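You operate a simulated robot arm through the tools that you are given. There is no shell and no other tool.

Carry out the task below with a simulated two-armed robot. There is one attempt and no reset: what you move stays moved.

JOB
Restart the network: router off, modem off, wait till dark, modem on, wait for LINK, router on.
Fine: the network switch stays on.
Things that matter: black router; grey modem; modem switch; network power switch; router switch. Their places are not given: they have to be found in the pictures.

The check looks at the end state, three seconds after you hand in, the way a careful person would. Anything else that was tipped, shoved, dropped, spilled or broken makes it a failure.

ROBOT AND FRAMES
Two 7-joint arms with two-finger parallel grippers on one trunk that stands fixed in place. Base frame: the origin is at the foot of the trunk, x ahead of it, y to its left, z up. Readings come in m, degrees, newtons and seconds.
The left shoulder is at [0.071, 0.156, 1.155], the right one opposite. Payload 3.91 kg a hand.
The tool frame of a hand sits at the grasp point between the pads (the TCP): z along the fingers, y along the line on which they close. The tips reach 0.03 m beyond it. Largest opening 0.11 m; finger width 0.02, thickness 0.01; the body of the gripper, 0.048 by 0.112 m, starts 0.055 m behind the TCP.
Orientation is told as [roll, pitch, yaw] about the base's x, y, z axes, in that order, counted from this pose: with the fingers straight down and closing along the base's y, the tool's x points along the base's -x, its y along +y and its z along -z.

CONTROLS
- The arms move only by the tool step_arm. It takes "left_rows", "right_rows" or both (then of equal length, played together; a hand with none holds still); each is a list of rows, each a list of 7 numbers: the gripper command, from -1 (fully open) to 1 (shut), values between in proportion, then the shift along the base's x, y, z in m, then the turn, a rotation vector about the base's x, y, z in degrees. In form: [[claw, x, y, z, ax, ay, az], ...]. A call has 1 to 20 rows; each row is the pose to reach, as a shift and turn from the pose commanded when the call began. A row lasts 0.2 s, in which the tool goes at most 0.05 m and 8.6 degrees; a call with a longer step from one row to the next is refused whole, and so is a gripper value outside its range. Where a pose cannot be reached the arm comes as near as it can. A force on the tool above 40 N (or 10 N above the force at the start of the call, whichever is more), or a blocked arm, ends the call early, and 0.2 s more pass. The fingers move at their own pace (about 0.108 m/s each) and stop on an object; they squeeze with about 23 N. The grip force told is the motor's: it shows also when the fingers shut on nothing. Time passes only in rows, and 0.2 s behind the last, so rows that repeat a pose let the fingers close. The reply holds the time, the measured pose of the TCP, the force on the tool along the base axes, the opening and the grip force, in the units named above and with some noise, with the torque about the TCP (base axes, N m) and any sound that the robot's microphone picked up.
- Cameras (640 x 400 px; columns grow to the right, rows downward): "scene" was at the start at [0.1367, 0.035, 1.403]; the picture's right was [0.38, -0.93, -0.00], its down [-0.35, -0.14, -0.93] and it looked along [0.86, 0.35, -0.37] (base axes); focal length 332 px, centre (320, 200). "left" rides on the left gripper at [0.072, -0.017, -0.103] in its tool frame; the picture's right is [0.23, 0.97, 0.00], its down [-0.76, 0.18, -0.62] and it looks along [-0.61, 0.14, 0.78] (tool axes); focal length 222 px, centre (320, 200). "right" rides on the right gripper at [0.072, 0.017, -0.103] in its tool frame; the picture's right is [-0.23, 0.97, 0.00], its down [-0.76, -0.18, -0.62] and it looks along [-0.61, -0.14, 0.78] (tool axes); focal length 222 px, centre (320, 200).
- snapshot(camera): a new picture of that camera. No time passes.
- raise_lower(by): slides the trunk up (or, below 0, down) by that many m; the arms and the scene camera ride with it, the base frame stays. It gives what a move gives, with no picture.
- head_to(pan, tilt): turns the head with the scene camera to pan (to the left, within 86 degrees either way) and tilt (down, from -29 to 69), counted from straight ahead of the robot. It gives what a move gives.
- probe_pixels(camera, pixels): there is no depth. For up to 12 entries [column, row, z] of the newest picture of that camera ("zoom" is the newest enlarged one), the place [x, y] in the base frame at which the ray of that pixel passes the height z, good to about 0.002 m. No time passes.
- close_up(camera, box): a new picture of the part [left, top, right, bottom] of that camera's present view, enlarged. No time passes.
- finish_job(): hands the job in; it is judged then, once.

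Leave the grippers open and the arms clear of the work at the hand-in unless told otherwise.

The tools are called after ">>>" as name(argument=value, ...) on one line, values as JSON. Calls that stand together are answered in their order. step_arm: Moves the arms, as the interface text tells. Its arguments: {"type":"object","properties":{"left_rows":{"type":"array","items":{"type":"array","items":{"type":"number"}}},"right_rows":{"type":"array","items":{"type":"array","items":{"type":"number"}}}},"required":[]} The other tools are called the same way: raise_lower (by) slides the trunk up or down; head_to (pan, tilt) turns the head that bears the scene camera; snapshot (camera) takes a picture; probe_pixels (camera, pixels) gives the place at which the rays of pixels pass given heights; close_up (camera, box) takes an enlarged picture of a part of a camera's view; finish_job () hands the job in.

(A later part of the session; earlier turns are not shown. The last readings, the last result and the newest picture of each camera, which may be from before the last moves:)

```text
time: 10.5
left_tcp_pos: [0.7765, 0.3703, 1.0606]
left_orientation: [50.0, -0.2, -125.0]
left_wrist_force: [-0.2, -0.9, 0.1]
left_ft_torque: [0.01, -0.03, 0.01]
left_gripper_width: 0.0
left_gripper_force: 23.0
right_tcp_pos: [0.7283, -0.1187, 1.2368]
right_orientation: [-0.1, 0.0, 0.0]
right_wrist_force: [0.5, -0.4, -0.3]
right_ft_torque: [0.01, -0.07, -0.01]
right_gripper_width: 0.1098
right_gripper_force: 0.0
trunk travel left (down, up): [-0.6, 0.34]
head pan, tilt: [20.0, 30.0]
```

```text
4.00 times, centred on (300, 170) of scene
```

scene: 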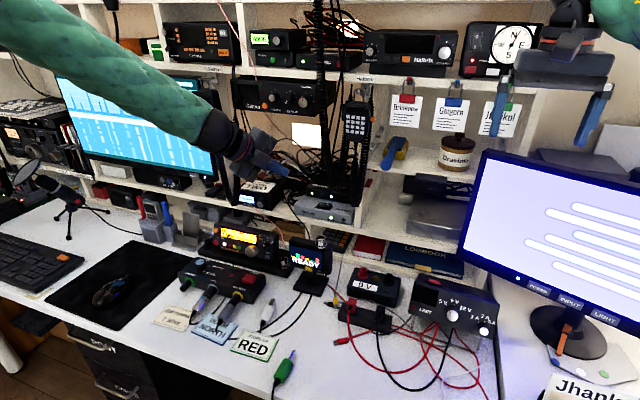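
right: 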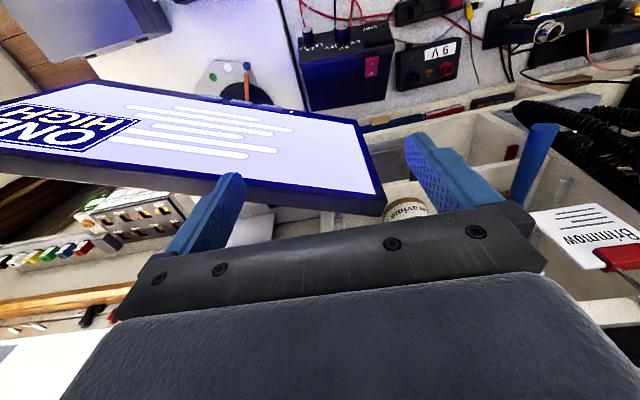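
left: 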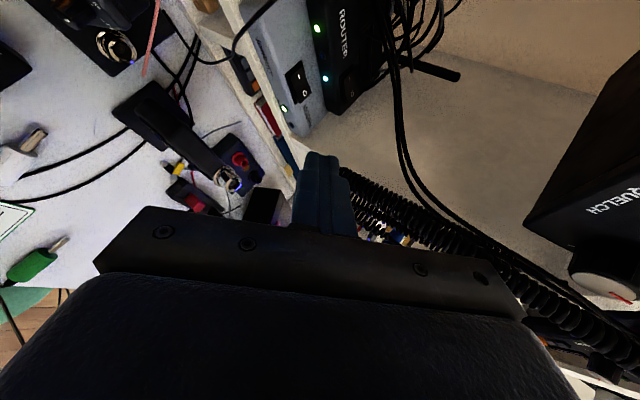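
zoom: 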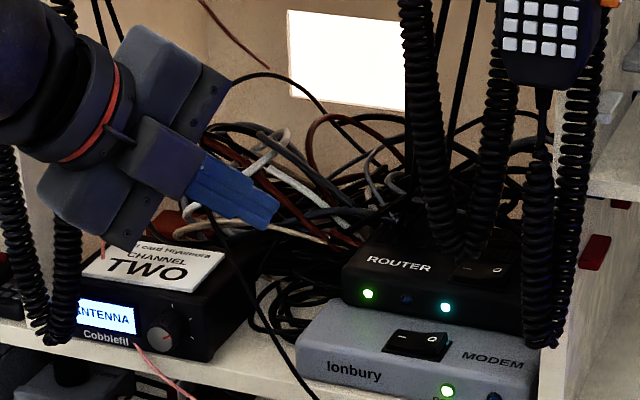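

I see two thin black wires (call them B) in the left view running from the router's rear at (390,40) past (405,150) toward (530,290). They may be in my corridor, so I need to locate them. I'll zoom in on them in both cameras.

>>> close_up(camera="scene", box=[310, 115, 374, 155])

>>> close_up(camera="scene", box=[310, 150, 374, 190])

>>> close_up(camera="left", box=[280, 0, 440, 100])

>>> close_up(camera="left", box=[340, 90, 500, 190])

>>> close_up(camera="left", box=[400, 170, 640, 320])

```text
10.00 times, centred on (342, 135) of scene
```

zoom: 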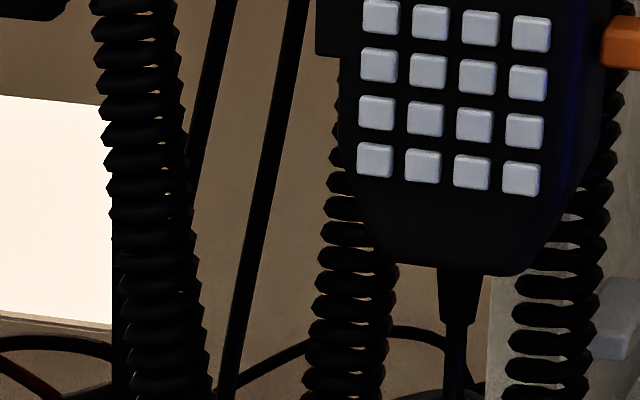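

```text
10.00 times, centred on (342, 170) of scene
```

zoom: 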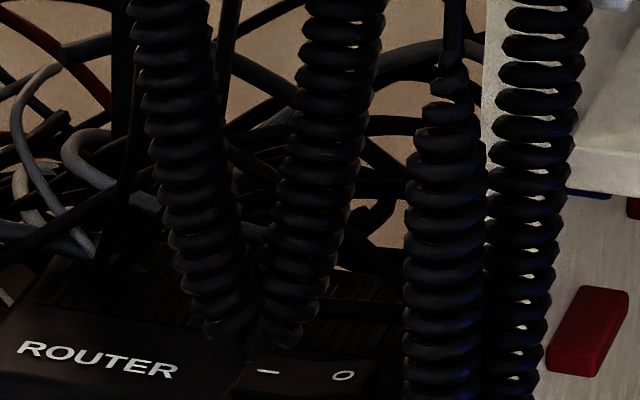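

```text
4.00 times, centred on (360, 50) of left
```

zoom: 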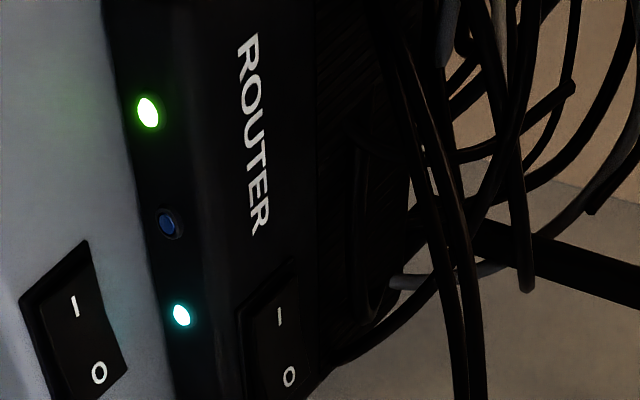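

```text
4.00 times, centred on (420, 140) of left
```

zoom: 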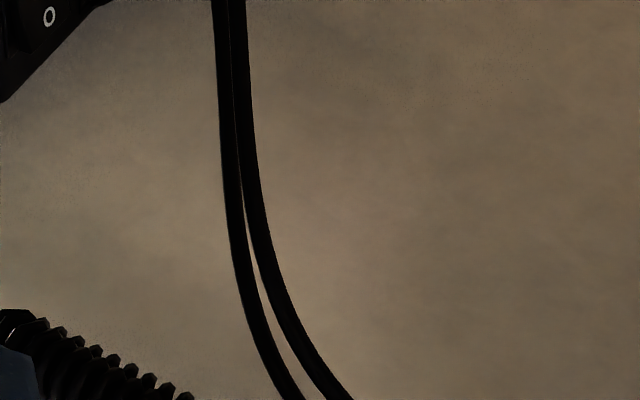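

```text
2.67 times, centred on (520, 245) of left
```

zoom: 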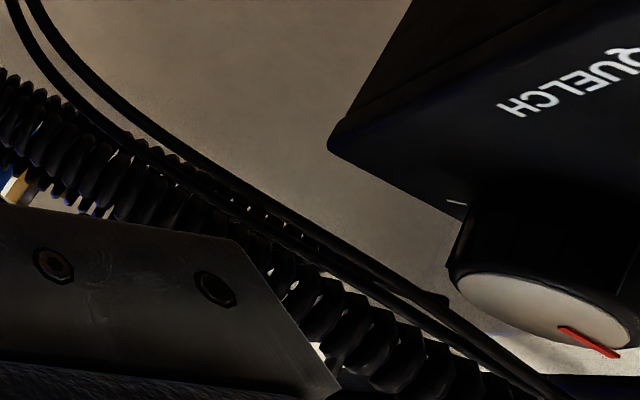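

I'll probe wire B's rays in both cameras: scene (332.5,154), (336,135), (340,115); left (399.5,90), (405,140), (425,187.5), and (398.8,140) for its twin. I'll also probe the router "O" and "–" symbols from this new view to refine them: left "O" (352,94), "–" (350,79).

>>> probe_pixels(camera="scene", pixels=[[332.5, 154, 1.0], [332.5, 154, 1.05], [332.5, 154, 1.1], [336, 135, 1.05], [336, 135, 1.1], [336, 135, 1.15], [340, 115, 1.1], [340, 115, 1.15], [340, 115, 1.2]])

>>> probe_pixels(camera="left", pixels=[[399.5, 90, 0.98], [399.5, 90, 1.0], [399.5, 90, 1.02], [405, 140, 1.03], [405, 140, 1.05], [405, 140, 1.07], [425, 187.5, 1.09], [425, 187.5, 1.1], [352.2, 94.0, 0.945], [352.2, 94.0, 0.95], [349.8, 79.2, 0.945], [349.8, 79.2, 0.95]])

```text
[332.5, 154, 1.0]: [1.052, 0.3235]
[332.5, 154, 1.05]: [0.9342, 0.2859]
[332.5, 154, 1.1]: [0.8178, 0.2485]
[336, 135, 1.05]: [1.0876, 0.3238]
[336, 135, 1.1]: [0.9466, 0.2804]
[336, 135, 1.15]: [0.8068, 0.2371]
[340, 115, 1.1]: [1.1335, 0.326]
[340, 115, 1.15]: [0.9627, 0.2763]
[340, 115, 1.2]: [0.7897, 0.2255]
```

```text
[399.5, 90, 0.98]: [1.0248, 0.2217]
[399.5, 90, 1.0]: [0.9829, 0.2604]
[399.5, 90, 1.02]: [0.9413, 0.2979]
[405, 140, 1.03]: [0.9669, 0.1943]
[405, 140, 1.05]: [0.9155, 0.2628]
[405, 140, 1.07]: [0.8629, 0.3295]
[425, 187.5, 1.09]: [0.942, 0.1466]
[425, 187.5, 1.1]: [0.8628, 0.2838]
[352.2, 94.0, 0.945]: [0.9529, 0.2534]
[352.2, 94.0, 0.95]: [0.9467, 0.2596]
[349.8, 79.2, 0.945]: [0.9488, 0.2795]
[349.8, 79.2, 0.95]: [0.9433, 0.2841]
```

Wire B hangs at about (0.876, 0.263, 1.098), (0.905, 0.273, 1.054) and (0.955, 0.28, 1.01), crossing above the router rocker. A steep approach to the router would hit it. A low, almost horizontal approach under coil 1 (bottom z≈1.0) and under wire B would be clear, if the READY display and its connector are low enough. I'll measure those: connector rim scene (322,237), left (115,43), plus other points.

>>> close_up(camera="left", box=[80, 0, 240, 100])

>>> close_up(camera="scene", box=[280, 225, 360, 275])

>>> close_up(camera="left", box=[240, 20, 368, 100])

```text
4.00 times, centred on (160, 50) of left
```

zoom: 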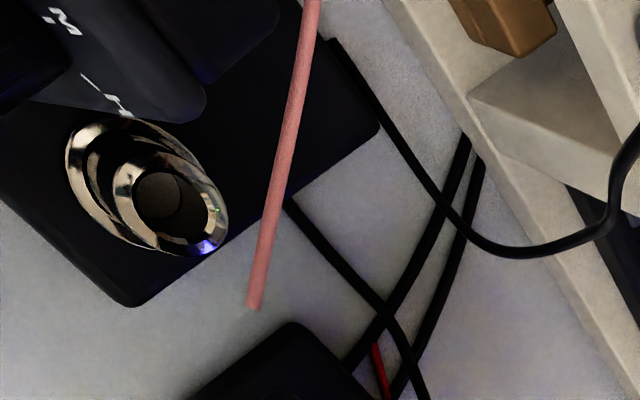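

```text
8.00 times, centred on (320, 250) of scene
```

zoom: 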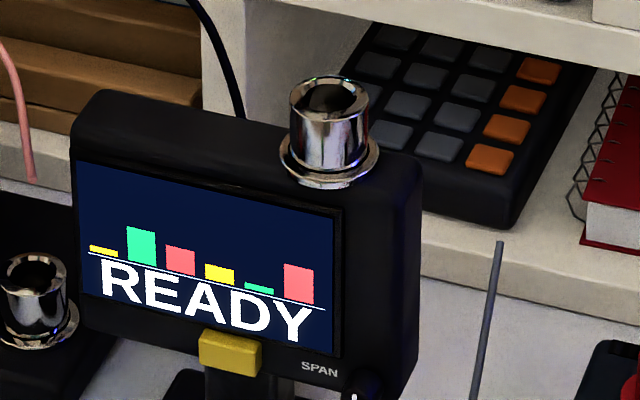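

```text
5.00 times, centred on (304, 60) of left
```

zoom: 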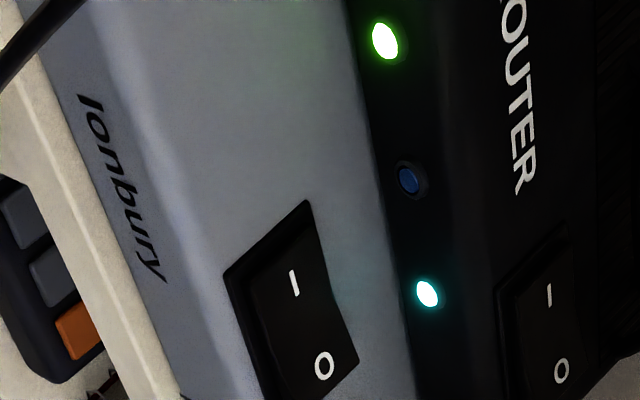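

The connector at (115,43) belongs to the radio's base; the READY display's connector is at about (228,178) in the left view. I'll zoom there to triangulate it.

>>> close_up(camera="left", box=[160, 130, 288, 210])

>>> close_up(camera="left", box=[100, 60, 260, 160])

```text
5.00 times, centred on (224, 170) of left
```

zoom: 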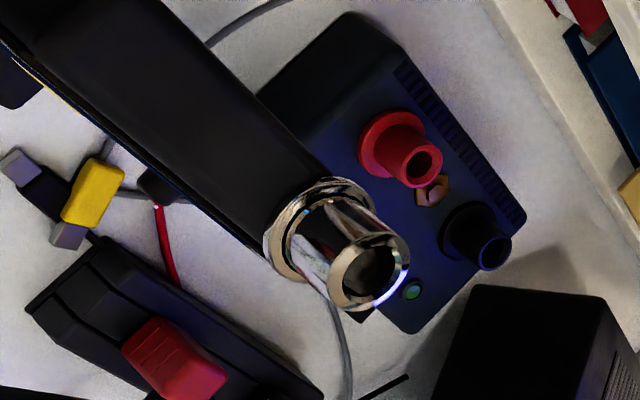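

```text
4.00 times, centred on (180, 110) of left
```

zoom: 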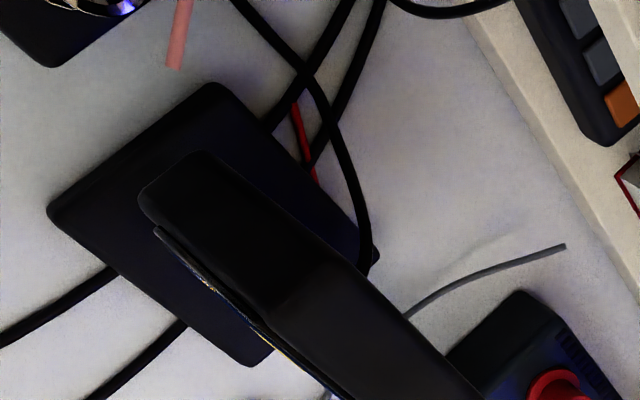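

READY connector: rim at left (235,184) / scene (321.3,237.0), base at left (225,175) / scene (321.3,245.6). I'll probe these.

>>> probe_pixels(camera="left", pixels=[[235, 184, 0.88], [235, 184, 0.9], [235, 184, 0.92], [225, 175, 0.86], [225, 175, 0.88], [225, 175, 0.9]])

>>> probe_pixels(camera="scene", pixels=[[321.3, 237, 0.88], [321.3, 237, 0.9], [321.3, 237, 0.92], [321.3, 245.6, 0.86], [321.3, 245.6, 0.88], [321.3, 245.6, 0.9], [292.5, 236.3, 0.86], [292.5, 236.3, 0.88]])

```text
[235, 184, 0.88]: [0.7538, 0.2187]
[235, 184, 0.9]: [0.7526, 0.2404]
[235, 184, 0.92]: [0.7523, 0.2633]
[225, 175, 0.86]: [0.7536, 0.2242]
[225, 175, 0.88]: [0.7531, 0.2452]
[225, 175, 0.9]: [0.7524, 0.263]
```

```text
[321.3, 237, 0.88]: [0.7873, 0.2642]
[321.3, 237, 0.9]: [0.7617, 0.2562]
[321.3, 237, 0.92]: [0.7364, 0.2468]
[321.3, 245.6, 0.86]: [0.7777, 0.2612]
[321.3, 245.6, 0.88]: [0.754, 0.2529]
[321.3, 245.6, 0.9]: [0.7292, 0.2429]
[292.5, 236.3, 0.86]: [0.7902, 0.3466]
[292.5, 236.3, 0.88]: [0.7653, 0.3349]
```

The READY connector's rim is at (0.7525, 0.25, 0.908) and the display's top is at z≈0.88. A low approach with the camera block on top of the hand clears these: fingers pitched only about 10° down, yawed 15° to the right, under coil 1 and wire B. The refined router rocker has "O" at (0.951, 0.253, 0.945), "–" at (0.951, 0.277, 0.942) and its centre at y≈0.265. I'll first back away to free space, then spin the hand another 100° about its axis so the camera block is on top.

>>> step_arm(left_rows=[[1, -0.04, -0.005, 0.015, 0, 0, 0], [1, -0.08, -0.01, 0.03, 0, 0, 0], [1, -0.12, -0.015, 0.045, 0, 0, 0], [1, -0.157, -0.02, 0.06, 0, 0, 0], [1, -0.157, -0.02, 0.06, 5.02, -3.52, -5.14], [1, -0.157, -0.02, 0.06, 10.04, -7.03, -10.28], [1, -0.157, -0.02, 0.06, 15.06, -10.55, -15.43], [1, -0.157, -0.02, 0.06, 20.08, -14.06, -20.57], [1, -0.157, -0.02, 0.06, 25.1, -17.58, -25.71], [1, -0.157, -0.02, 0.06, 30.12, -21.09, -30.85], [1, -0.157, -0.02, 0.06, 35.14, -24.61, -36.0], [1, -0.157, -0.02, 0.06, 40.16, -28.12, -41.14], [1, -0.157, -0.02, 0.06, 45.18, -31.64, -46.28], [1, -0.157, -0.02, 0.06, 50.2, -35.15, -51.42], [1, -0.157, -0.02, 0.06, 55.22, -38.67, -56.57], [1, -0.157, -0.02, 0.06, 59.0, -41.3, -60.4], [1, -0.157, -0.02, 0.06, 62.75, -43.94, -64.28], [1, -0.157, -0.02, 0.06, 62.75, -43.94, -64.28]])

>>> snapshot(camera="scene")

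>>> snapshot(camera="left")

```text
time: 14.3
left_tcp_pos: [0.6233, 0.3506, 1.1195]
left_orientation: [-11.6, 48.8, 129.7]
left_wrist_force: [-0.1, 0.9, -0.4]
left_ft_torque: [0.0, 0.02, -0.01]
left_gripper_width: 0.0
left_gripper_force: 22.9
right_tcp_pos: [0.7296, -0.1179, 1.2358]
right_orientation: [0.0, 0.0, 0.0]
right_wrist_force: [0.1, 0.2, 0.7]
right_ft_torque: [0.01, 0.03, 0.03]
right_gripper_width: 0.1101
right_gripper_force: 0.1
trunk travel left (down, up): [-0.6, 0.34]
head pan, tilt: [20.0, 30.0]
```

```text
taken
```

scene: 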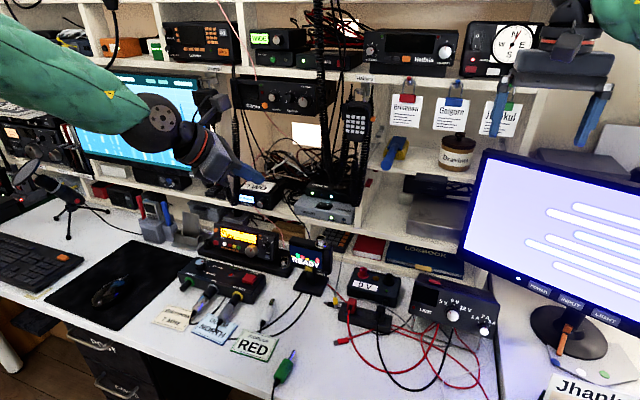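

```text
taken
```

left: 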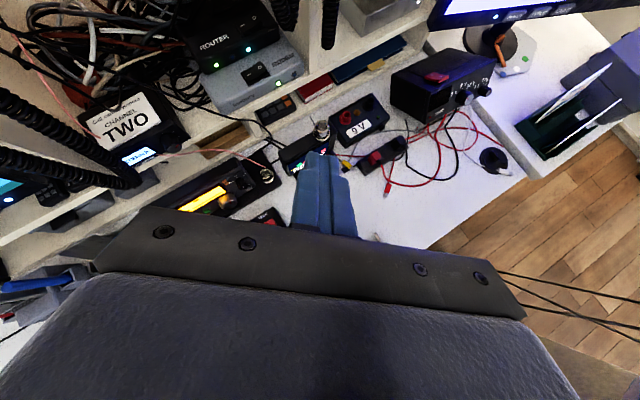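

The spin was reached. The left camera now sees the scene upright: router at (225,45), modem at (255,75), coil ends near (280,28) and (328,48). I'll zoom in on the coil bottoms to fix their heights precisely.

>>> close_up(camera="left", box=[200, 0, 360, 100])

>>> close_up(camera="left", box=[240, 0, 304, 40])

>>> close_up(camera="scene", box=[320, 172, 360, 197])

```text
4.00 times, centred on (280, 50) of left
```

zoom: 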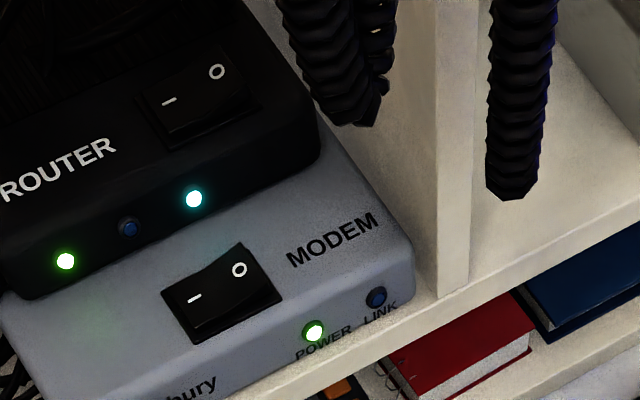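

```text
10.00 times, centred on (272, 20) of left
```

zoom: 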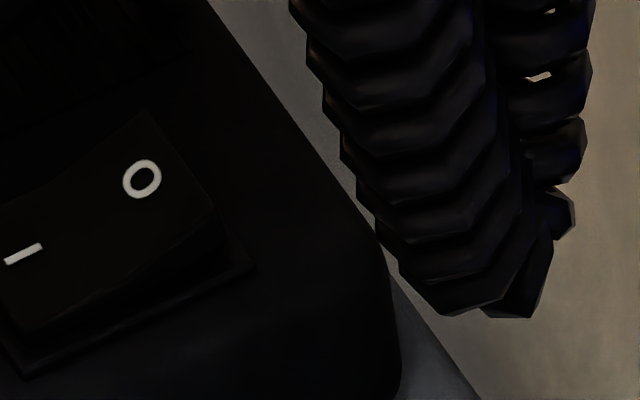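

```text
16.00 times, centred on (340, 184) of scene
```

zoom: 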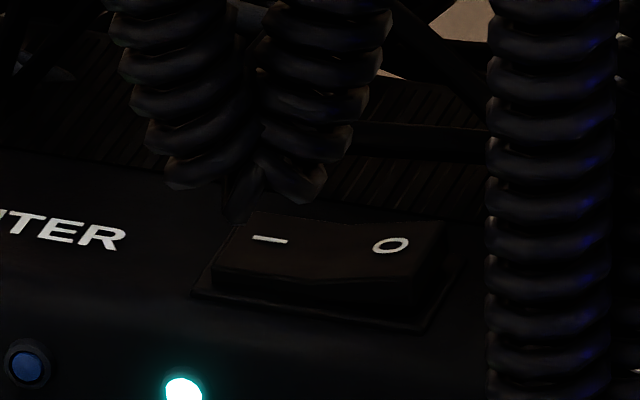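

I'll probe: coil 1 strand bottoms at scene (331.6,183.6) and (338.8,184.5) against left (285,31.2) and (292,31.5); coil 2 bottom at scene (354.5,207) against left (328,49.5).

>>> probe_pixels(camera="scene", pixels=[[331.6, 183.6, 0.98], [331.6, 183.6, 1.0], [331.6, 183.6, 1.02], [338.8, 184.5, 0.98], [338.8, 184.5, 1.0], [338.8, 184.5, 1.02], [354.5, 207, 0.94], [354.5, 207, 0.96], [354.5, 207, 0.98]])

>>> probe_pixels(camera="left", pixels=[[285, 31.2, 0.98], [285, 31.2, 1.0], [285, 31.2, 1.02], [292, 31.5, 0.98], [292, 31.5, 1.0], [292, 31.5, 1.02], [328, 49.5, 0.94], [328, 49.5, 0.96], [328, 49.5, 0.98], [254.0, 17.9, 0.945], [242.3, 25.3, 0.942], [223.8, 5, 0.93]])

```text
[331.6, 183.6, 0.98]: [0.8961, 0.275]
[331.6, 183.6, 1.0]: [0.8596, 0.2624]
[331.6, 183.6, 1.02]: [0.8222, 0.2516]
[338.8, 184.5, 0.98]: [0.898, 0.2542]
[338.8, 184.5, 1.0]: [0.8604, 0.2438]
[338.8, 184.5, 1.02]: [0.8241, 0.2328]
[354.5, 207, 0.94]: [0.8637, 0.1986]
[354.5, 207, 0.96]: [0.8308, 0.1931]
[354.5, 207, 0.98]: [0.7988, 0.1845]
```

```text
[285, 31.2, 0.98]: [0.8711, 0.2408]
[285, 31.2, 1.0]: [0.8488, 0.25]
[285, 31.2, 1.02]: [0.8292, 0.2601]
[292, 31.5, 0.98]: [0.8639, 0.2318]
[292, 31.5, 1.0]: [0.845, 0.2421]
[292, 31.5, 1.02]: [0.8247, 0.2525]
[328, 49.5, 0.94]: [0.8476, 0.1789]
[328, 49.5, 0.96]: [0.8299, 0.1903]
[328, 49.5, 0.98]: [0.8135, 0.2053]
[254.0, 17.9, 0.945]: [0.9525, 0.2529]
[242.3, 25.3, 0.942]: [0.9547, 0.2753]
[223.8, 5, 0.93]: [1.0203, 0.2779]
```

Coil 1's bottom comes out at z≈1.010 around (0.84, 0.25), and coil 2's at z≈0.96 (0.83, 0.19). Router rocker confirmed: "O" (0.9525, 0.253, 0.945), "–" (0.9547, 0.275, 0.942). Now I need wire A and the pink wire more precisely for the left side of the low corridor.

>>> close_up(camera="left", box=[100, 30, 292, 150])

>>> close_up(camera="scene", box=[250, 170, 330, 220])

>>> close_up(camera="scene", box=[250, 200, 330, 250])

```text
3.33 times, centred on (196, 90) of left
```

zoom: 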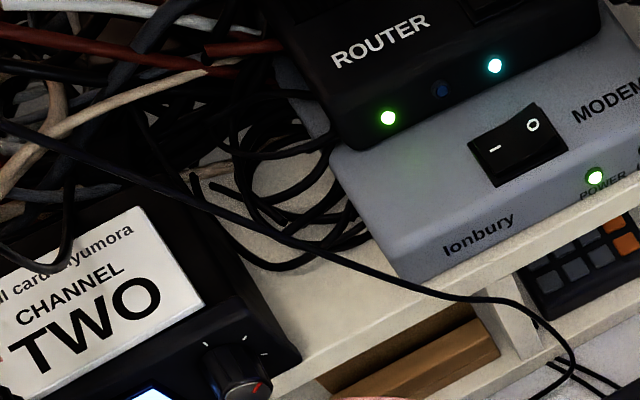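

```text
8.00 times, centred on (290, 195) of scene
```

zoom: 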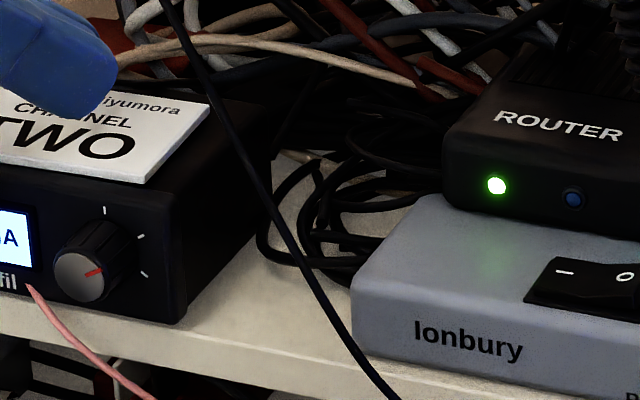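

```text
8.00 times, centred on (290, 225) of scene
```

zoom: 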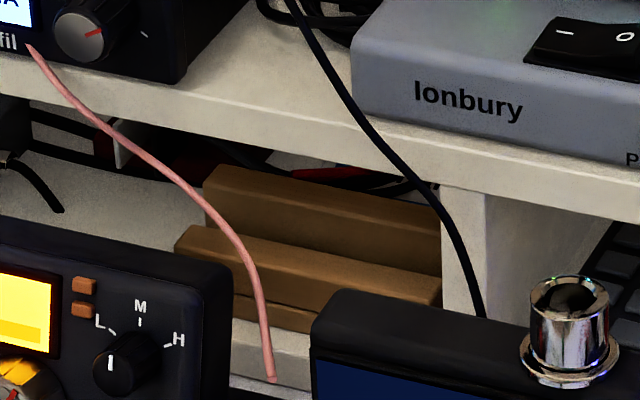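

I'll probe wire A along its length in both views.

>>> probe_pixels(camera="left", pixels=[[133, 79.5, 0.95], [133, 79.5, 1.05], [160, 91.5, 0.92], [160, 91.5, 1.02], [181, 102, 0.9], [181, 102, 1.0], [202, 109.5, 0.9], [202, 109.5, 1.0], [232, 119.4, 0.85], [232, 119.4, 0.95]])

>>> probe_pixels(camera="scene", pixels=[[271.2, 170, 0.95], [271.2, 170, 1.05], [275.6, 180, 0.95], [275.6, 180, 1.05], [282.5, 192.5, 0.92], [282.5, 192.5, 1.02], [289.4, 204.4, 0.9], [289.4, 204.4, 1.0], [298.1, 219.4, 0.85], [298.1, 219.4, 0.95]])

```text
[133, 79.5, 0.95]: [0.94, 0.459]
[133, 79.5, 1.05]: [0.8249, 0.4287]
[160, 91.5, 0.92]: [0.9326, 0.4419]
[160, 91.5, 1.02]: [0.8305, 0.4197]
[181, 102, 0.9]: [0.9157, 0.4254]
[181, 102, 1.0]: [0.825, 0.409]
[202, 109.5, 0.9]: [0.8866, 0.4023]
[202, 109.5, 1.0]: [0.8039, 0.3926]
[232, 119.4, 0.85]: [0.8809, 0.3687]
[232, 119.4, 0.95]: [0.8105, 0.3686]
```

```text
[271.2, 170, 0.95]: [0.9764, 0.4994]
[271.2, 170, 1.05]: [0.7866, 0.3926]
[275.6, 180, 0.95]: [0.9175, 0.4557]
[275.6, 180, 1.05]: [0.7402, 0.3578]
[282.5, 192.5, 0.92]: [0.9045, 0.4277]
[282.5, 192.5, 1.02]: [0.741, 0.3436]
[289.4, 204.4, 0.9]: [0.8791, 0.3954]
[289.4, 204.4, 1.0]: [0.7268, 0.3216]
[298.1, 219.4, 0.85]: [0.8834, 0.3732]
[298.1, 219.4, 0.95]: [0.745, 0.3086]
```

Refitting with all three views puts wire A near the shelf edge at x≈0.855: y≈0.375 (z 0.90), 0.402 (0.95), 0.426 (1.0), 0.45 (1.05). That leaves enough room to yaw 25° right, so the hand stays mostly beside and just under coil 1. Planned attitude: 7° down, 25° right, right side dipped 8°. I go to a staging point at TCP (0.788, 0.336, 0.967), in front of the shelf and above the READY display.

>>> step_arm(left_rows=[[1, 0.01, 0, -0.01, -3.63, -5.54, 2.11], [1, 0.02, 0, -0.02, -7.25, -11.08, 4.21], [1, 0.03, 0, -0.03, -10.88, -16.61, 6.32], [1, 0.04, -0.002, -0.04, -14.5, -22.15, 8.42], [1, 0.05, -0.004, -0.05, -18.13, -27.69, 10.53], [1, 0.075, -0.006, -0.075, -18.13, -27.69, 10.53], [1, 0.1, -0.009, -0.1, -18.13, -27.69, 10.53], [1, 0.125, -0.012, -0.125, -18.13, -27.69, 10.53], [1, 0.1495, -0.0148, -0.1445, -18.13, -27.69, 10.53], [1, 0.1645, -0.0148, -0.1527, -18.13, -27.69, 10.53], [1, 0.1645, -0.0148, -0.1527, -18.13, -27.69, 10.53]])

>>> snapshot(camera="scene")

>>> snapshot(camera="left")

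>>> close_up(camera="scene", box=[180, 110, 380, 235])

```text
time: 16.7
left_tcp_pos: [0.7882, 0.3335, 0.9663]
left_orientation: [-48.0, 79.5, 106.4]
left_wrist_force: [0.7, -0.2, 0.0]
left_ft_torque: [-0.03, 0.01, -0.04]
left_gripper_width: 0.0002
left_gripper_force: 22.8
right_tcp_pos: [0.7296, -0.1172, 1.2362]
right_orientation: [0.0, 0.0, 0.0]
right_wrist_force: [0.5, 0.1, -0.5]
right_ft_torque: [0.01, -0.02, -0.01]
right_gripper_width: 0.1099
right_gripper_force: 0.0
trunk travel left (down, up): [-0.6, 0.34]
head pan, tilt: [20.0, 30.0]
```

```text
taken
```

scene: 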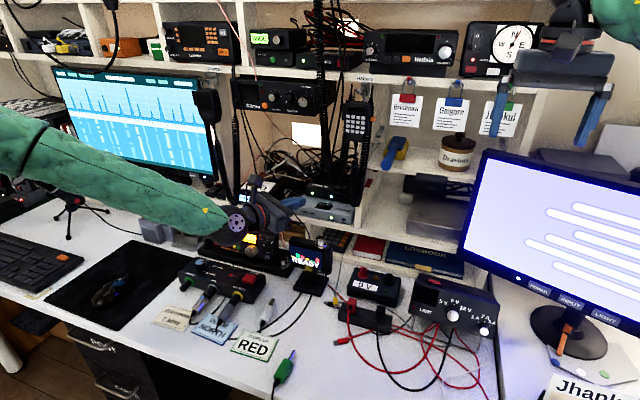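

```text
taken
```

left: 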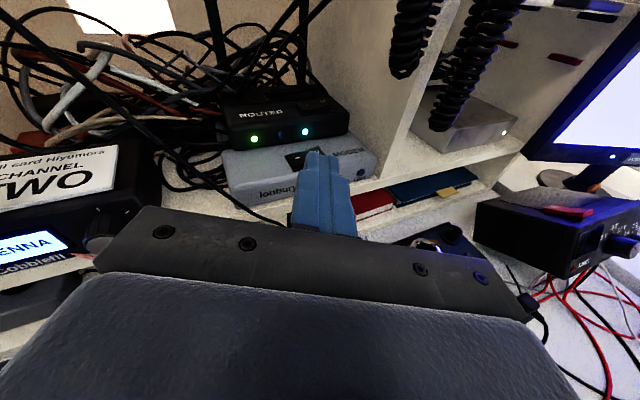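

```text
3.20 times, centred on (280, 172) of scene
```

zoom: 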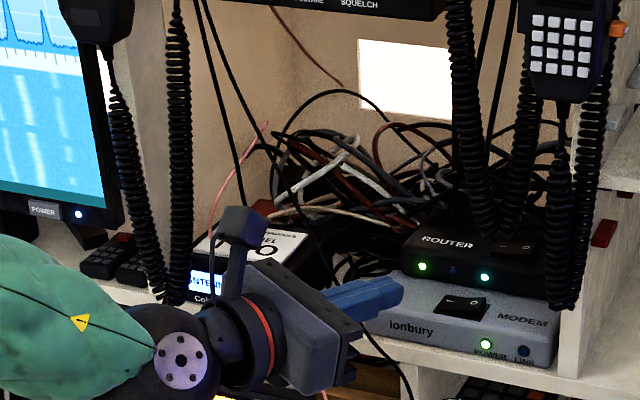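

The hand reached the staging pose and the readings show no contact. The left view shows coil 1's end at (402,75), right of my heading, and wire A running (60,50)→(165,160)→(250,210). I'll zoom in to verify wire A and the coil against my path with this new baseline.

>>> close_up(camera="left", box=[140, 80, 332, 200])

>>> close_up(camera="left", box=[120, 130, 312, 250])

>>> close_up(camera="left", box=[330, 0, 490, 100])

>>> close_up(camera="left", box=[200, 0, 360, 100])

>>> close_up(camera="scene", box=[200, 190, 328, 270])

```text
3.33 times, centred on (236, 140) of left
```

zoom: 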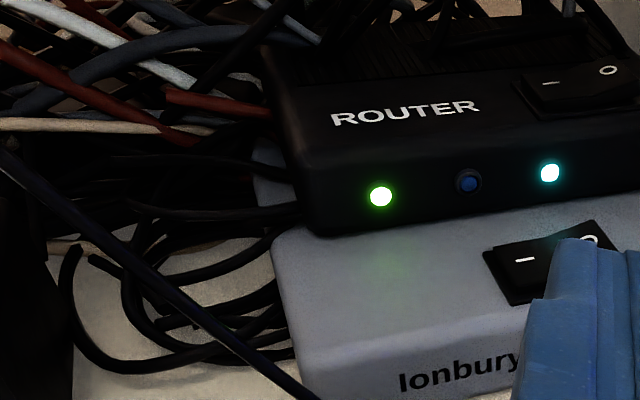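

```text
3.33 times, centred on (216, 190) of left
```

zoom: 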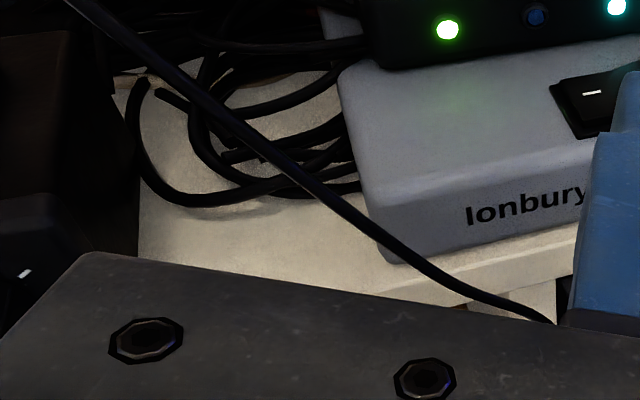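

```text
4.00 times, centred on (410, 50) of left
```

zoom: 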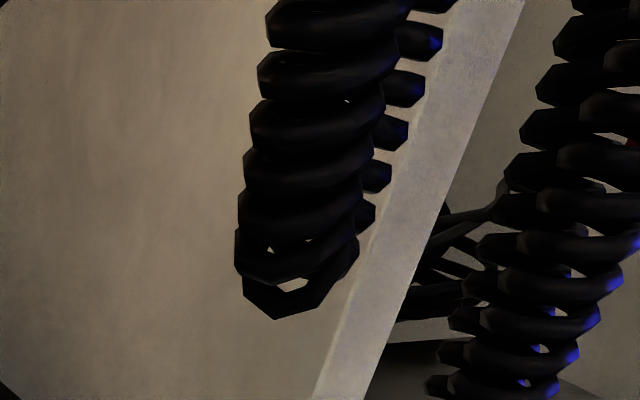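

```text
4.00 times, centred on (280, 50) of left
```

zoom: 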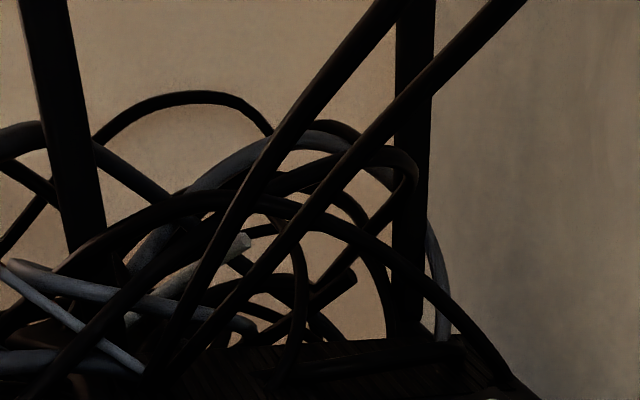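

```text
5.00 times, centred on (264, 230) of scene
```

zoom: 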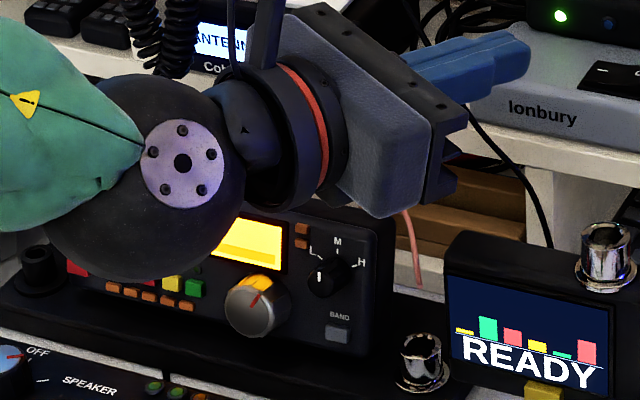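

Wire B's fit is confirmed at (0.92, 0.273, 1.037) and (0.955, 0.278, 1.015), so it's well above the planned hand. I'll check coil 1's bottom (398.8,79.5) and the router rocker "O" (322.6,101), "–" (304.3,105.2) from this view.

>>> probe_pixels(camera="left", pixels=[[398.8, 79.5, 1.0], [398.8, 79.5, 1.005], [398.8, 79.5, 1.01], [322.6, 101, 0.943], [322.6, 101, 0.947], [304.3, 105.2, 0.94], [304.3, 105.2, 0.944], [200, 176, 0.9], [200, 176, 0.95], [230, 200, 0.9], [230, 200, 0.95]])

>>> close_up(camera="left", box=[280, 80, 376, 140])

```text
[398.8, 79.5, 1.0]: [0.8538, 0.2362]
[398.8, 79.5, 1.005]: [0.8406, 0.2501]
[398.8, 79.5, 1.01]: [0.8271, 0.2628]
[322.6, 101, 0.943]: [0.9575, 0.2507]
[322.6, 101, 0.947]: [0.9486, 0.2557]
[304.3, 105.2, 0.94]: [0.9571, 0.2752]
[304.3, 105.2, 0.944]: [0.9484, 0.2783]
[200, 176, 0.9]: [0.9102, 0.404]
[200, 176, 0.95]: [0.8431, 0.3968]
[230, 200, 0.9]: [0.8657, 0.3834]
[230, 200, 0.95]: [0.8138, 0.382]
```

```text
6.67 times, centred on (328, 110) of left
```

zoom: 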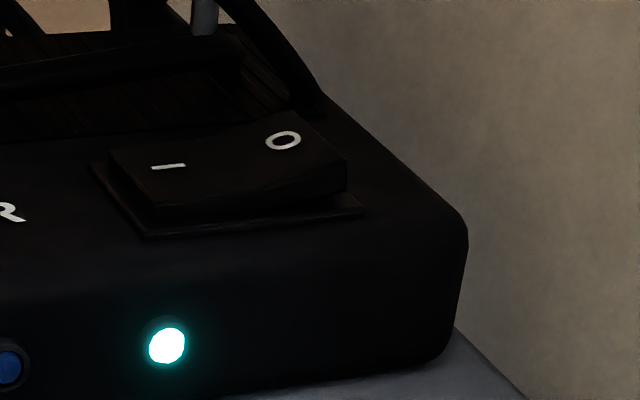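

Coil 1's bottom is at z≈1.005, and the rocker "O" at (0.953, 0.2535, 0.945), raised end ≈0.9465. The hand's top will pass about 1 cm below the coil at its edge. I advance the first half, 8 cm along the heading, then look again.

>>> step_arm(left_rows=[[1, 0.025, -0.0115, 0, 0, 0, 0], [1, 0.05, -0.0228, 0, 0, 0, 0], [1, 0.0725, -0.033, 0, 0, 0, 0], [1, 0.0725, -0.033, 0, 0, 0, 0]])

>>> snapshot(camera="left")

>>> close_up(camera="scene", box=[230, 130, 390, 230])

```text
time: 17.7
left_tcp_pos: [0.8586, 0.3021, 0.9664]
left_orientation: [-48.0, 79.5, 106.4]
left_wrist_force: [-0.6, 0.9, -0.3]
left_ft_torque: [0.01, 0.02, -0.03]
left_gripper_width: 0.0003
left_gripper_force: 22.7
right_tcp_pos: [0.7295, -0.1167, 1.2355]
right_orientation: [0.1, 0.0, 0.0]
right_wrist_force: [0.4, -0.8, 0.3]
right_ft_torque: [-0.03, -0.02, 0.01]
right_gripper_width: 0.11
right_gripper_force: 0.0
trunk travel left (down, up): [-0.6, 0.34]
head pan, tilt: [20.0, 30.0]
```

```text
taken
```

left: 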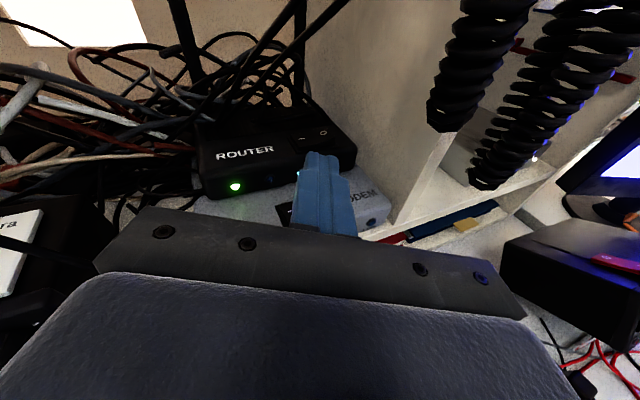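

```text
4.00 times, centred on (310, 180) of scene
```

zoom: 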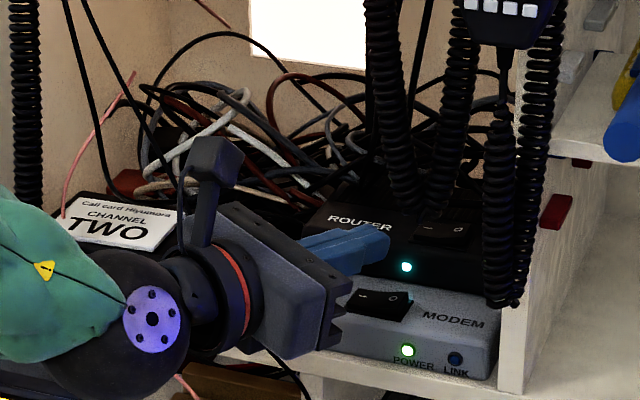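

The view confirms coil 1 (end at (450,132)) will slide past up and to the right of the hand as I advance; no contact so far. I advance the remaining 7.3 cm × 3.3 cm to the hover over the router's "O" end.

>>> step_arm(left_rows=[[1, 0.02, -0.009, 0, 0, 0, 0], [1, 0.04, -0.018, 0, 0, 0, 0], [1, 0.058, -0.0263, 0, 0, 0, 0], [1, 0.0728, -0.033, 0, 0, 0, 0], [1, 0.0728, -0.033, 0, 0, 0, 0]])

>>> snapshot(camera="left")

>>> close_up(camera="left", box=[240, 80, 400, 180])

>>> close_up(camera="scene", box=[280, 160, 376, 220])

```text
time: 18.9
left_tcp_pos: [0.9338, 0.2686, 0.9686]
left_orientation: [-47.9, 79.5, 106.6]
left_wrist_force: [-1.2, -0.6, -0.6]
left_ft_torque: [0.03, 0.0, 0.04]
left_gripper_width: 0.0
left_gripper_force: 22.9
right_tcp_pos: [0.7283, -0.1169, 1.2363]
right_orientation: [0.1, 0.1, -0.1]
right_wrist_force: [-0.6, 0.5, 1.1]
right_ft_torque: [-0.01, -0.02, 0.01]
right_gripper_width: 0.1101
right_gripper_force: 0.0
trunk travel left (down, up): [-0.6, 0.34]
head pan, tilt: [20.0, 30.0]
```

```text
taken
```

left: 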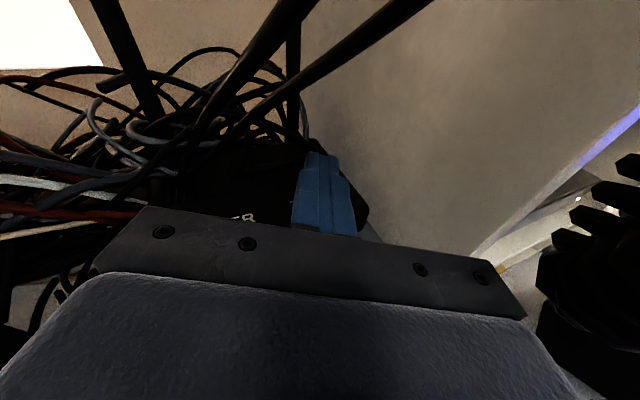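

```text
4.00 times, centred on (320, 130) of left
```

zoom: 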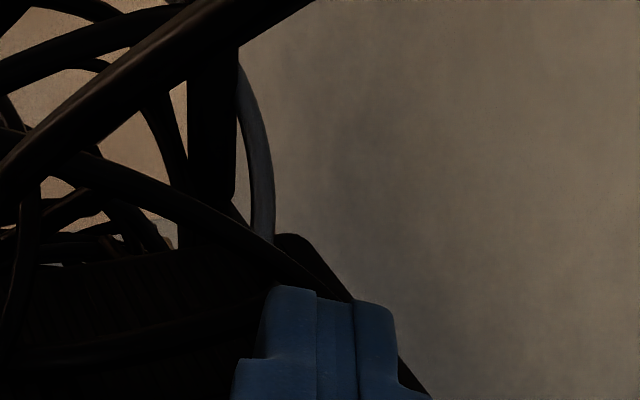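

```text
6.67 times, centred on (328, 190) of scene
```

zoom: 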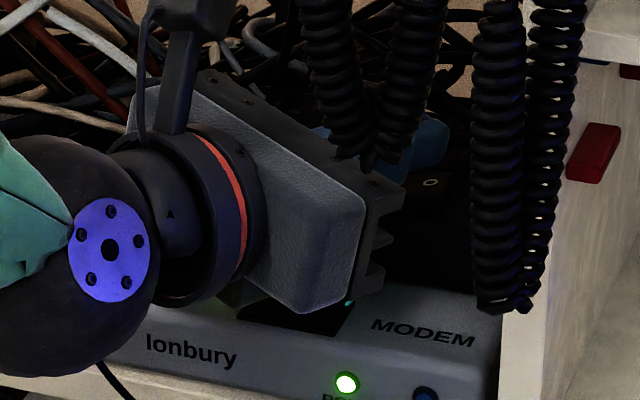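

I'm hovering over the "O" end: the fingertip shows just above the "O" at zoom (430,183), no contact force, and coil 1 is clear behind it. Now I press straight down in small steps and listen for a click.

>>> step_arm(left_rows=[[1, 0, 0, -0.003, 0, 0, 0], [1, 0, 0, -0.006, 0, 0, 0], [1, 0, 0, -0.008, 0, 0, 0], [1, 0, 0, -0.01, 0, 0, 0]])

>>> close_up(camera="scene", box=[280, 160, 376, 220])

>>> snapshot(camera="left")

```text
time: 19.9
left_tcp_pos: [0.9337, 0.2692, 0.9579]
left_orientation: [-48.1, 79.4, 106.5]
left_wrist_force: [0.1, -1.5, 2.2]
left_ft_torque: [-0.02, -0.02, -0.04]
left_gripper_width: 0.0002
left_gripper_force: 22.6
right_tcp_pos: [0.7309, -0.1164, 1.2354]
right_orientation: [0.0, 0.0, 0.0]
right_wrist_force: [0.0, 0.3, -0.3]
right_ft_torque: [-0.01, 0.01, 0.04]
right_gripper_width: 0.1099
right_gripper_force: 0.1
trunk travel left (down, up): [-0.6, 0.34]
head pan, tilt: [20.0, 30.0]
```

```text
6.67 times, centred on (328, 190) of scene
```

zoom: 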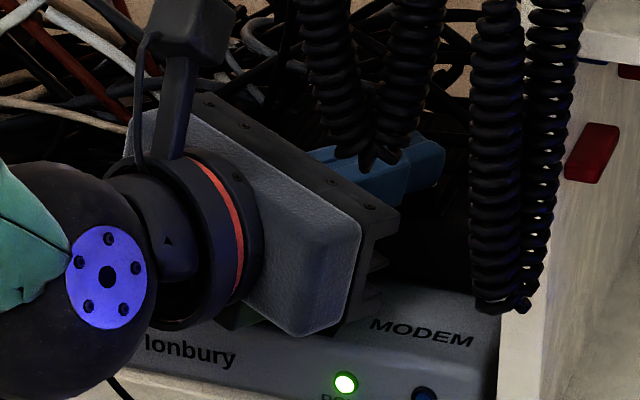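

```text
taken
```

left: 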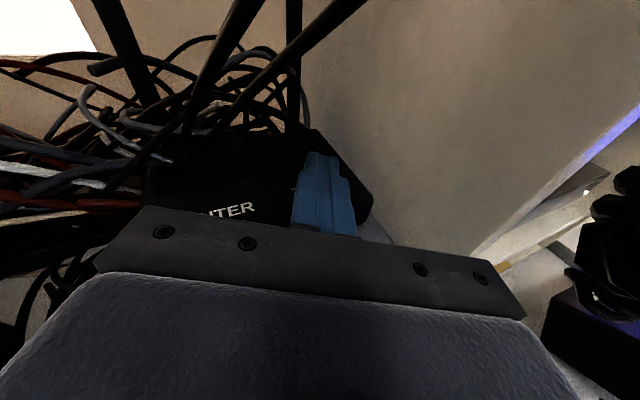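

A slight force of about 2 N suggests first contact with the rocker, and there's no click yet. I press further down in 1.5 mm steps.

>>> step_arm(left_rows=[[1, 0, 0, -0.0015, 0, 0, 0], [1, 0, 0, -0.003, 0, 0, 0], [1, 0, 0, -0.0045, 0, 0, 0]])

>>> close_up(camera="left", box=[240, 100, 400, 200])

```text
time: 20.7
left_tcp_pos: [0.9334, 0.2685, 0.956]
left_orientation: [-48.9, 79.5, 105.6]
left_wrist_force: [1.9, 1.9, 14.7]
left_ft_torque: [-0.15, -0.39, 0.02]
left_gripper_width: 0.0
left_gripper_force: 23.5
right_tcp_pos: [0.73, -0.1173, 1.2362]
right_orientation: [0.0, 0.0, 0.0]
right_wrist_force: [0.3, -0.8, 0.4]
right_ft_torque: [0.0, -0.02, 0.01]
right_gripper_width: 0.1101
right_gripper_force: 0.1
trunk travel left (down, up): [-0.6, 0.34]
head pan, tilt: [20.0, 30.0]
```

```text
4.00 times, centred on (320, 150) of left
```

zoom: 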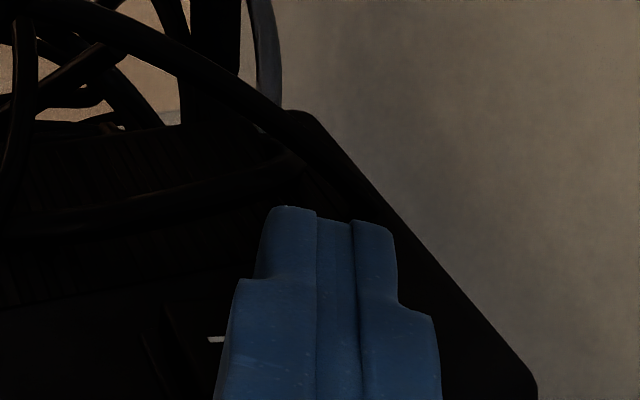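

The force is 14.7 N with no click. The torque puts the contact at about (0.958, 0.256), too near the rocker's pivot (y≈0.2645). I lift 8 mm, shift 6 mm to the right and 3 mm back, and press again nearer the "O" end.

>>> step_arm(left_rows=[[1, 0, 0, 0.004, 0, 0, 0], [1, 0, 0, 0.011, 0, 0, 0], [1, -0.003, -0.006, 0.011, 0, 0, 0], [1, -0.003, -0.006, 0.011, 0, 0, 0]])

>>> close_up(camera="scene", box=[312, 165, 376, 205])

>>> close_up(camera="left", box=[240, 100, 400, 200])

```text
time: 21.7
left_tcp_pos: [0.9299, 0.2642, 0.9626]
left_orientation: [-47.8, 79.4, 106.8]
left_wrist_force: [-0.4, -0.1, -0.4]
left_ft_torque: [0.0, 0.0, -0.01]
left_gripper_width: 0.0001
left_gripper_force: 22.7
right_tcp_pos: [0.7313, -0.1163, 1.2348]
right_orientation: [0.1, 0.0, 0.0]
right_wrist_force: [-0.2, 0.5, 0.0]
right_ft_torque: [-0.01, -0.01, -0.05]
right_gripper_width: 0.1099
right_gripper_force: 0.2
trunk travel left (down, up): [-0.6, 0.34]
head pan, tilt: [20.0, 30.0]
```

```text
10.00 times, centred on (344, 185) of scene
```

zoom: 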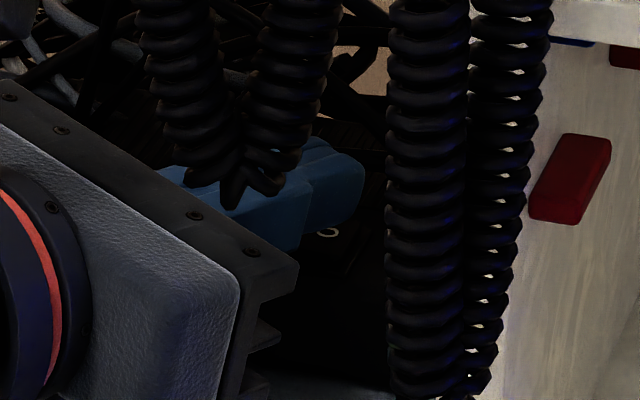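

```text
4.00 times, centred on (320, 150) of left
```

zoom: 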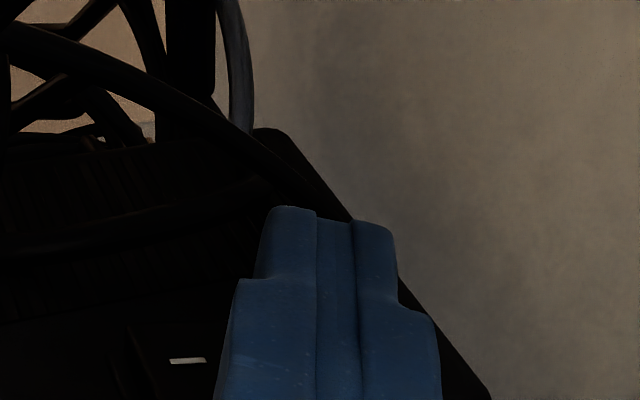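

Now the fingertip is over the outer "O" end (the "O" shows just in front of it at scene (344.8,188)). I press down again.

>>> step_arm(left_rows=[[1, 0, 0, -0.003, 0, 0, 0], [1, 0, 0, -0.006, 0, 0, 0], [1, 0, 0, -0.008, 0, 0, 0], [1, 0, 0, -0.01, 0, 0, 0]])

>>> close_up(camera="scene", box=[312, 165, 376, 205])

```text
time: 22.7
left_tcp_pos: [0.9304, 0.2623, 0.9543]
left_orientation: [-48.6, 79.5, 105.9]
left_wrist_force: [-0.7, -0.8, 8.9]
left_ft_torque: [-0.11, -0.19, -0.12]
left_gripper_width: 0.0
left_gripper_force: 23.3
right_tcp_pos: [0.7291, -0.1174, 1.2359]
right_orientation: [0.0, 0.0, 0.1]
right_wrist_force: [-0.1, -0.2, -0.4]
right_ft_torque: [0.01, 0.01, 0.0]
right_gripper_width: 0.1102
right_gripper_force: 0.0
trunk travel left (down, up): [-0.6, 0.34]
head pan, tilt: [20.0, 30.0]
```

```text
10.00 times, centred on (344, 185) of scene
```

zoom: 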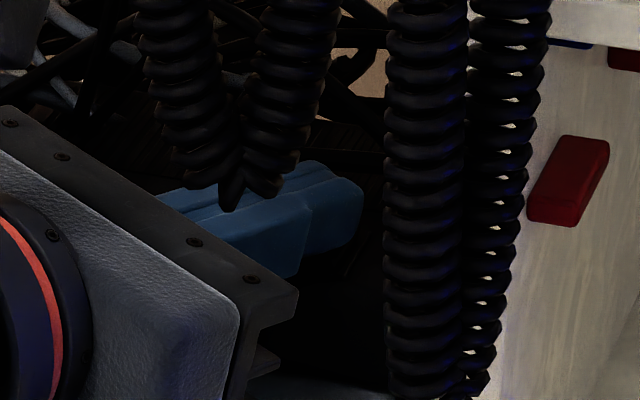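

The force is 8.9 N at about (0.953, 0.251) with no click yet. I press a few millimetres more.

>>> step_arm(left_rows=[[1, 0, 0, -0.0015, 0, 0, 0], [1, 0, 0, -0.003, 0, 0, 0], [1, 0, 0, -0.0045, 0, 0, 0], [1, 0, 0, -0.0045, 0, 0, 0]])

>>> close_up(camera="scene", box=[300, 165, 396, 225])

>>> close_up(camera="left", box=[160, 100, 400, 250])

```text
time: 23.7
left_tcp_pos: [0.93, 0.2636, 0.9554]
left_orientation: [-50.0, 79.7, 104.5]
left_wrist_force: [10.8, 3.9, 40.4]
left_ft_torque: [-0.43, -1.13, 0.27]
left_gripper_width: 0.0
left_gripper_force: 23.2
right_tcp_pos: [0.7275, -0.1193, 1.2368]
right_orientation: [0.0, -0.1, 0.0]
right_wrist_force: [-0.6, 0.0, -0.5]
right_ft_torque: [0.0, 0.02, 0.01]
right_gripper_width: 0.1099
right_gripper_force: 0.1
trunk travel left (down, up): [-0.6, 0.34]
head pan, tilt: [20.0, 30.0]
```

```text
6.67 times, centred on (348, 195) of scene
```

zoom: 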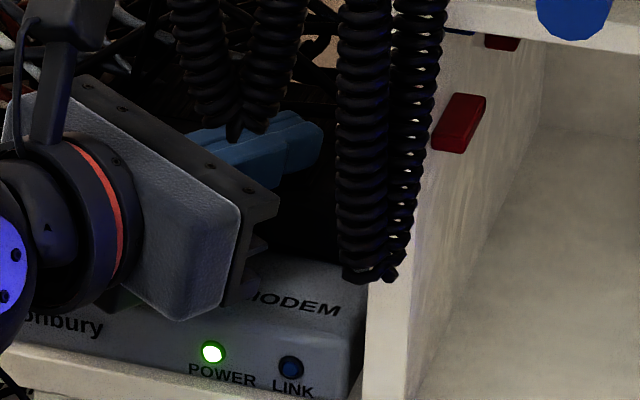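

```text
2.67 times, centred on (280, 175) of left
```

zoom: 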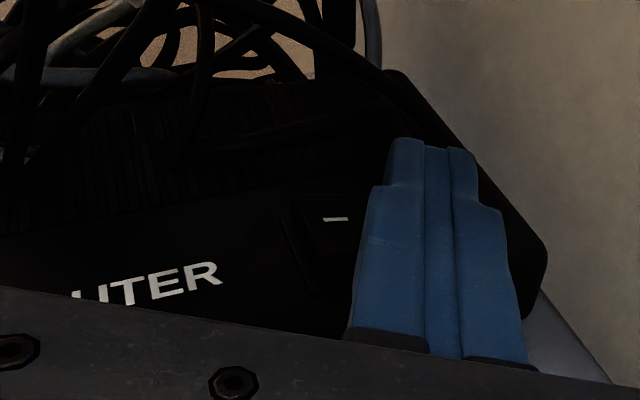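

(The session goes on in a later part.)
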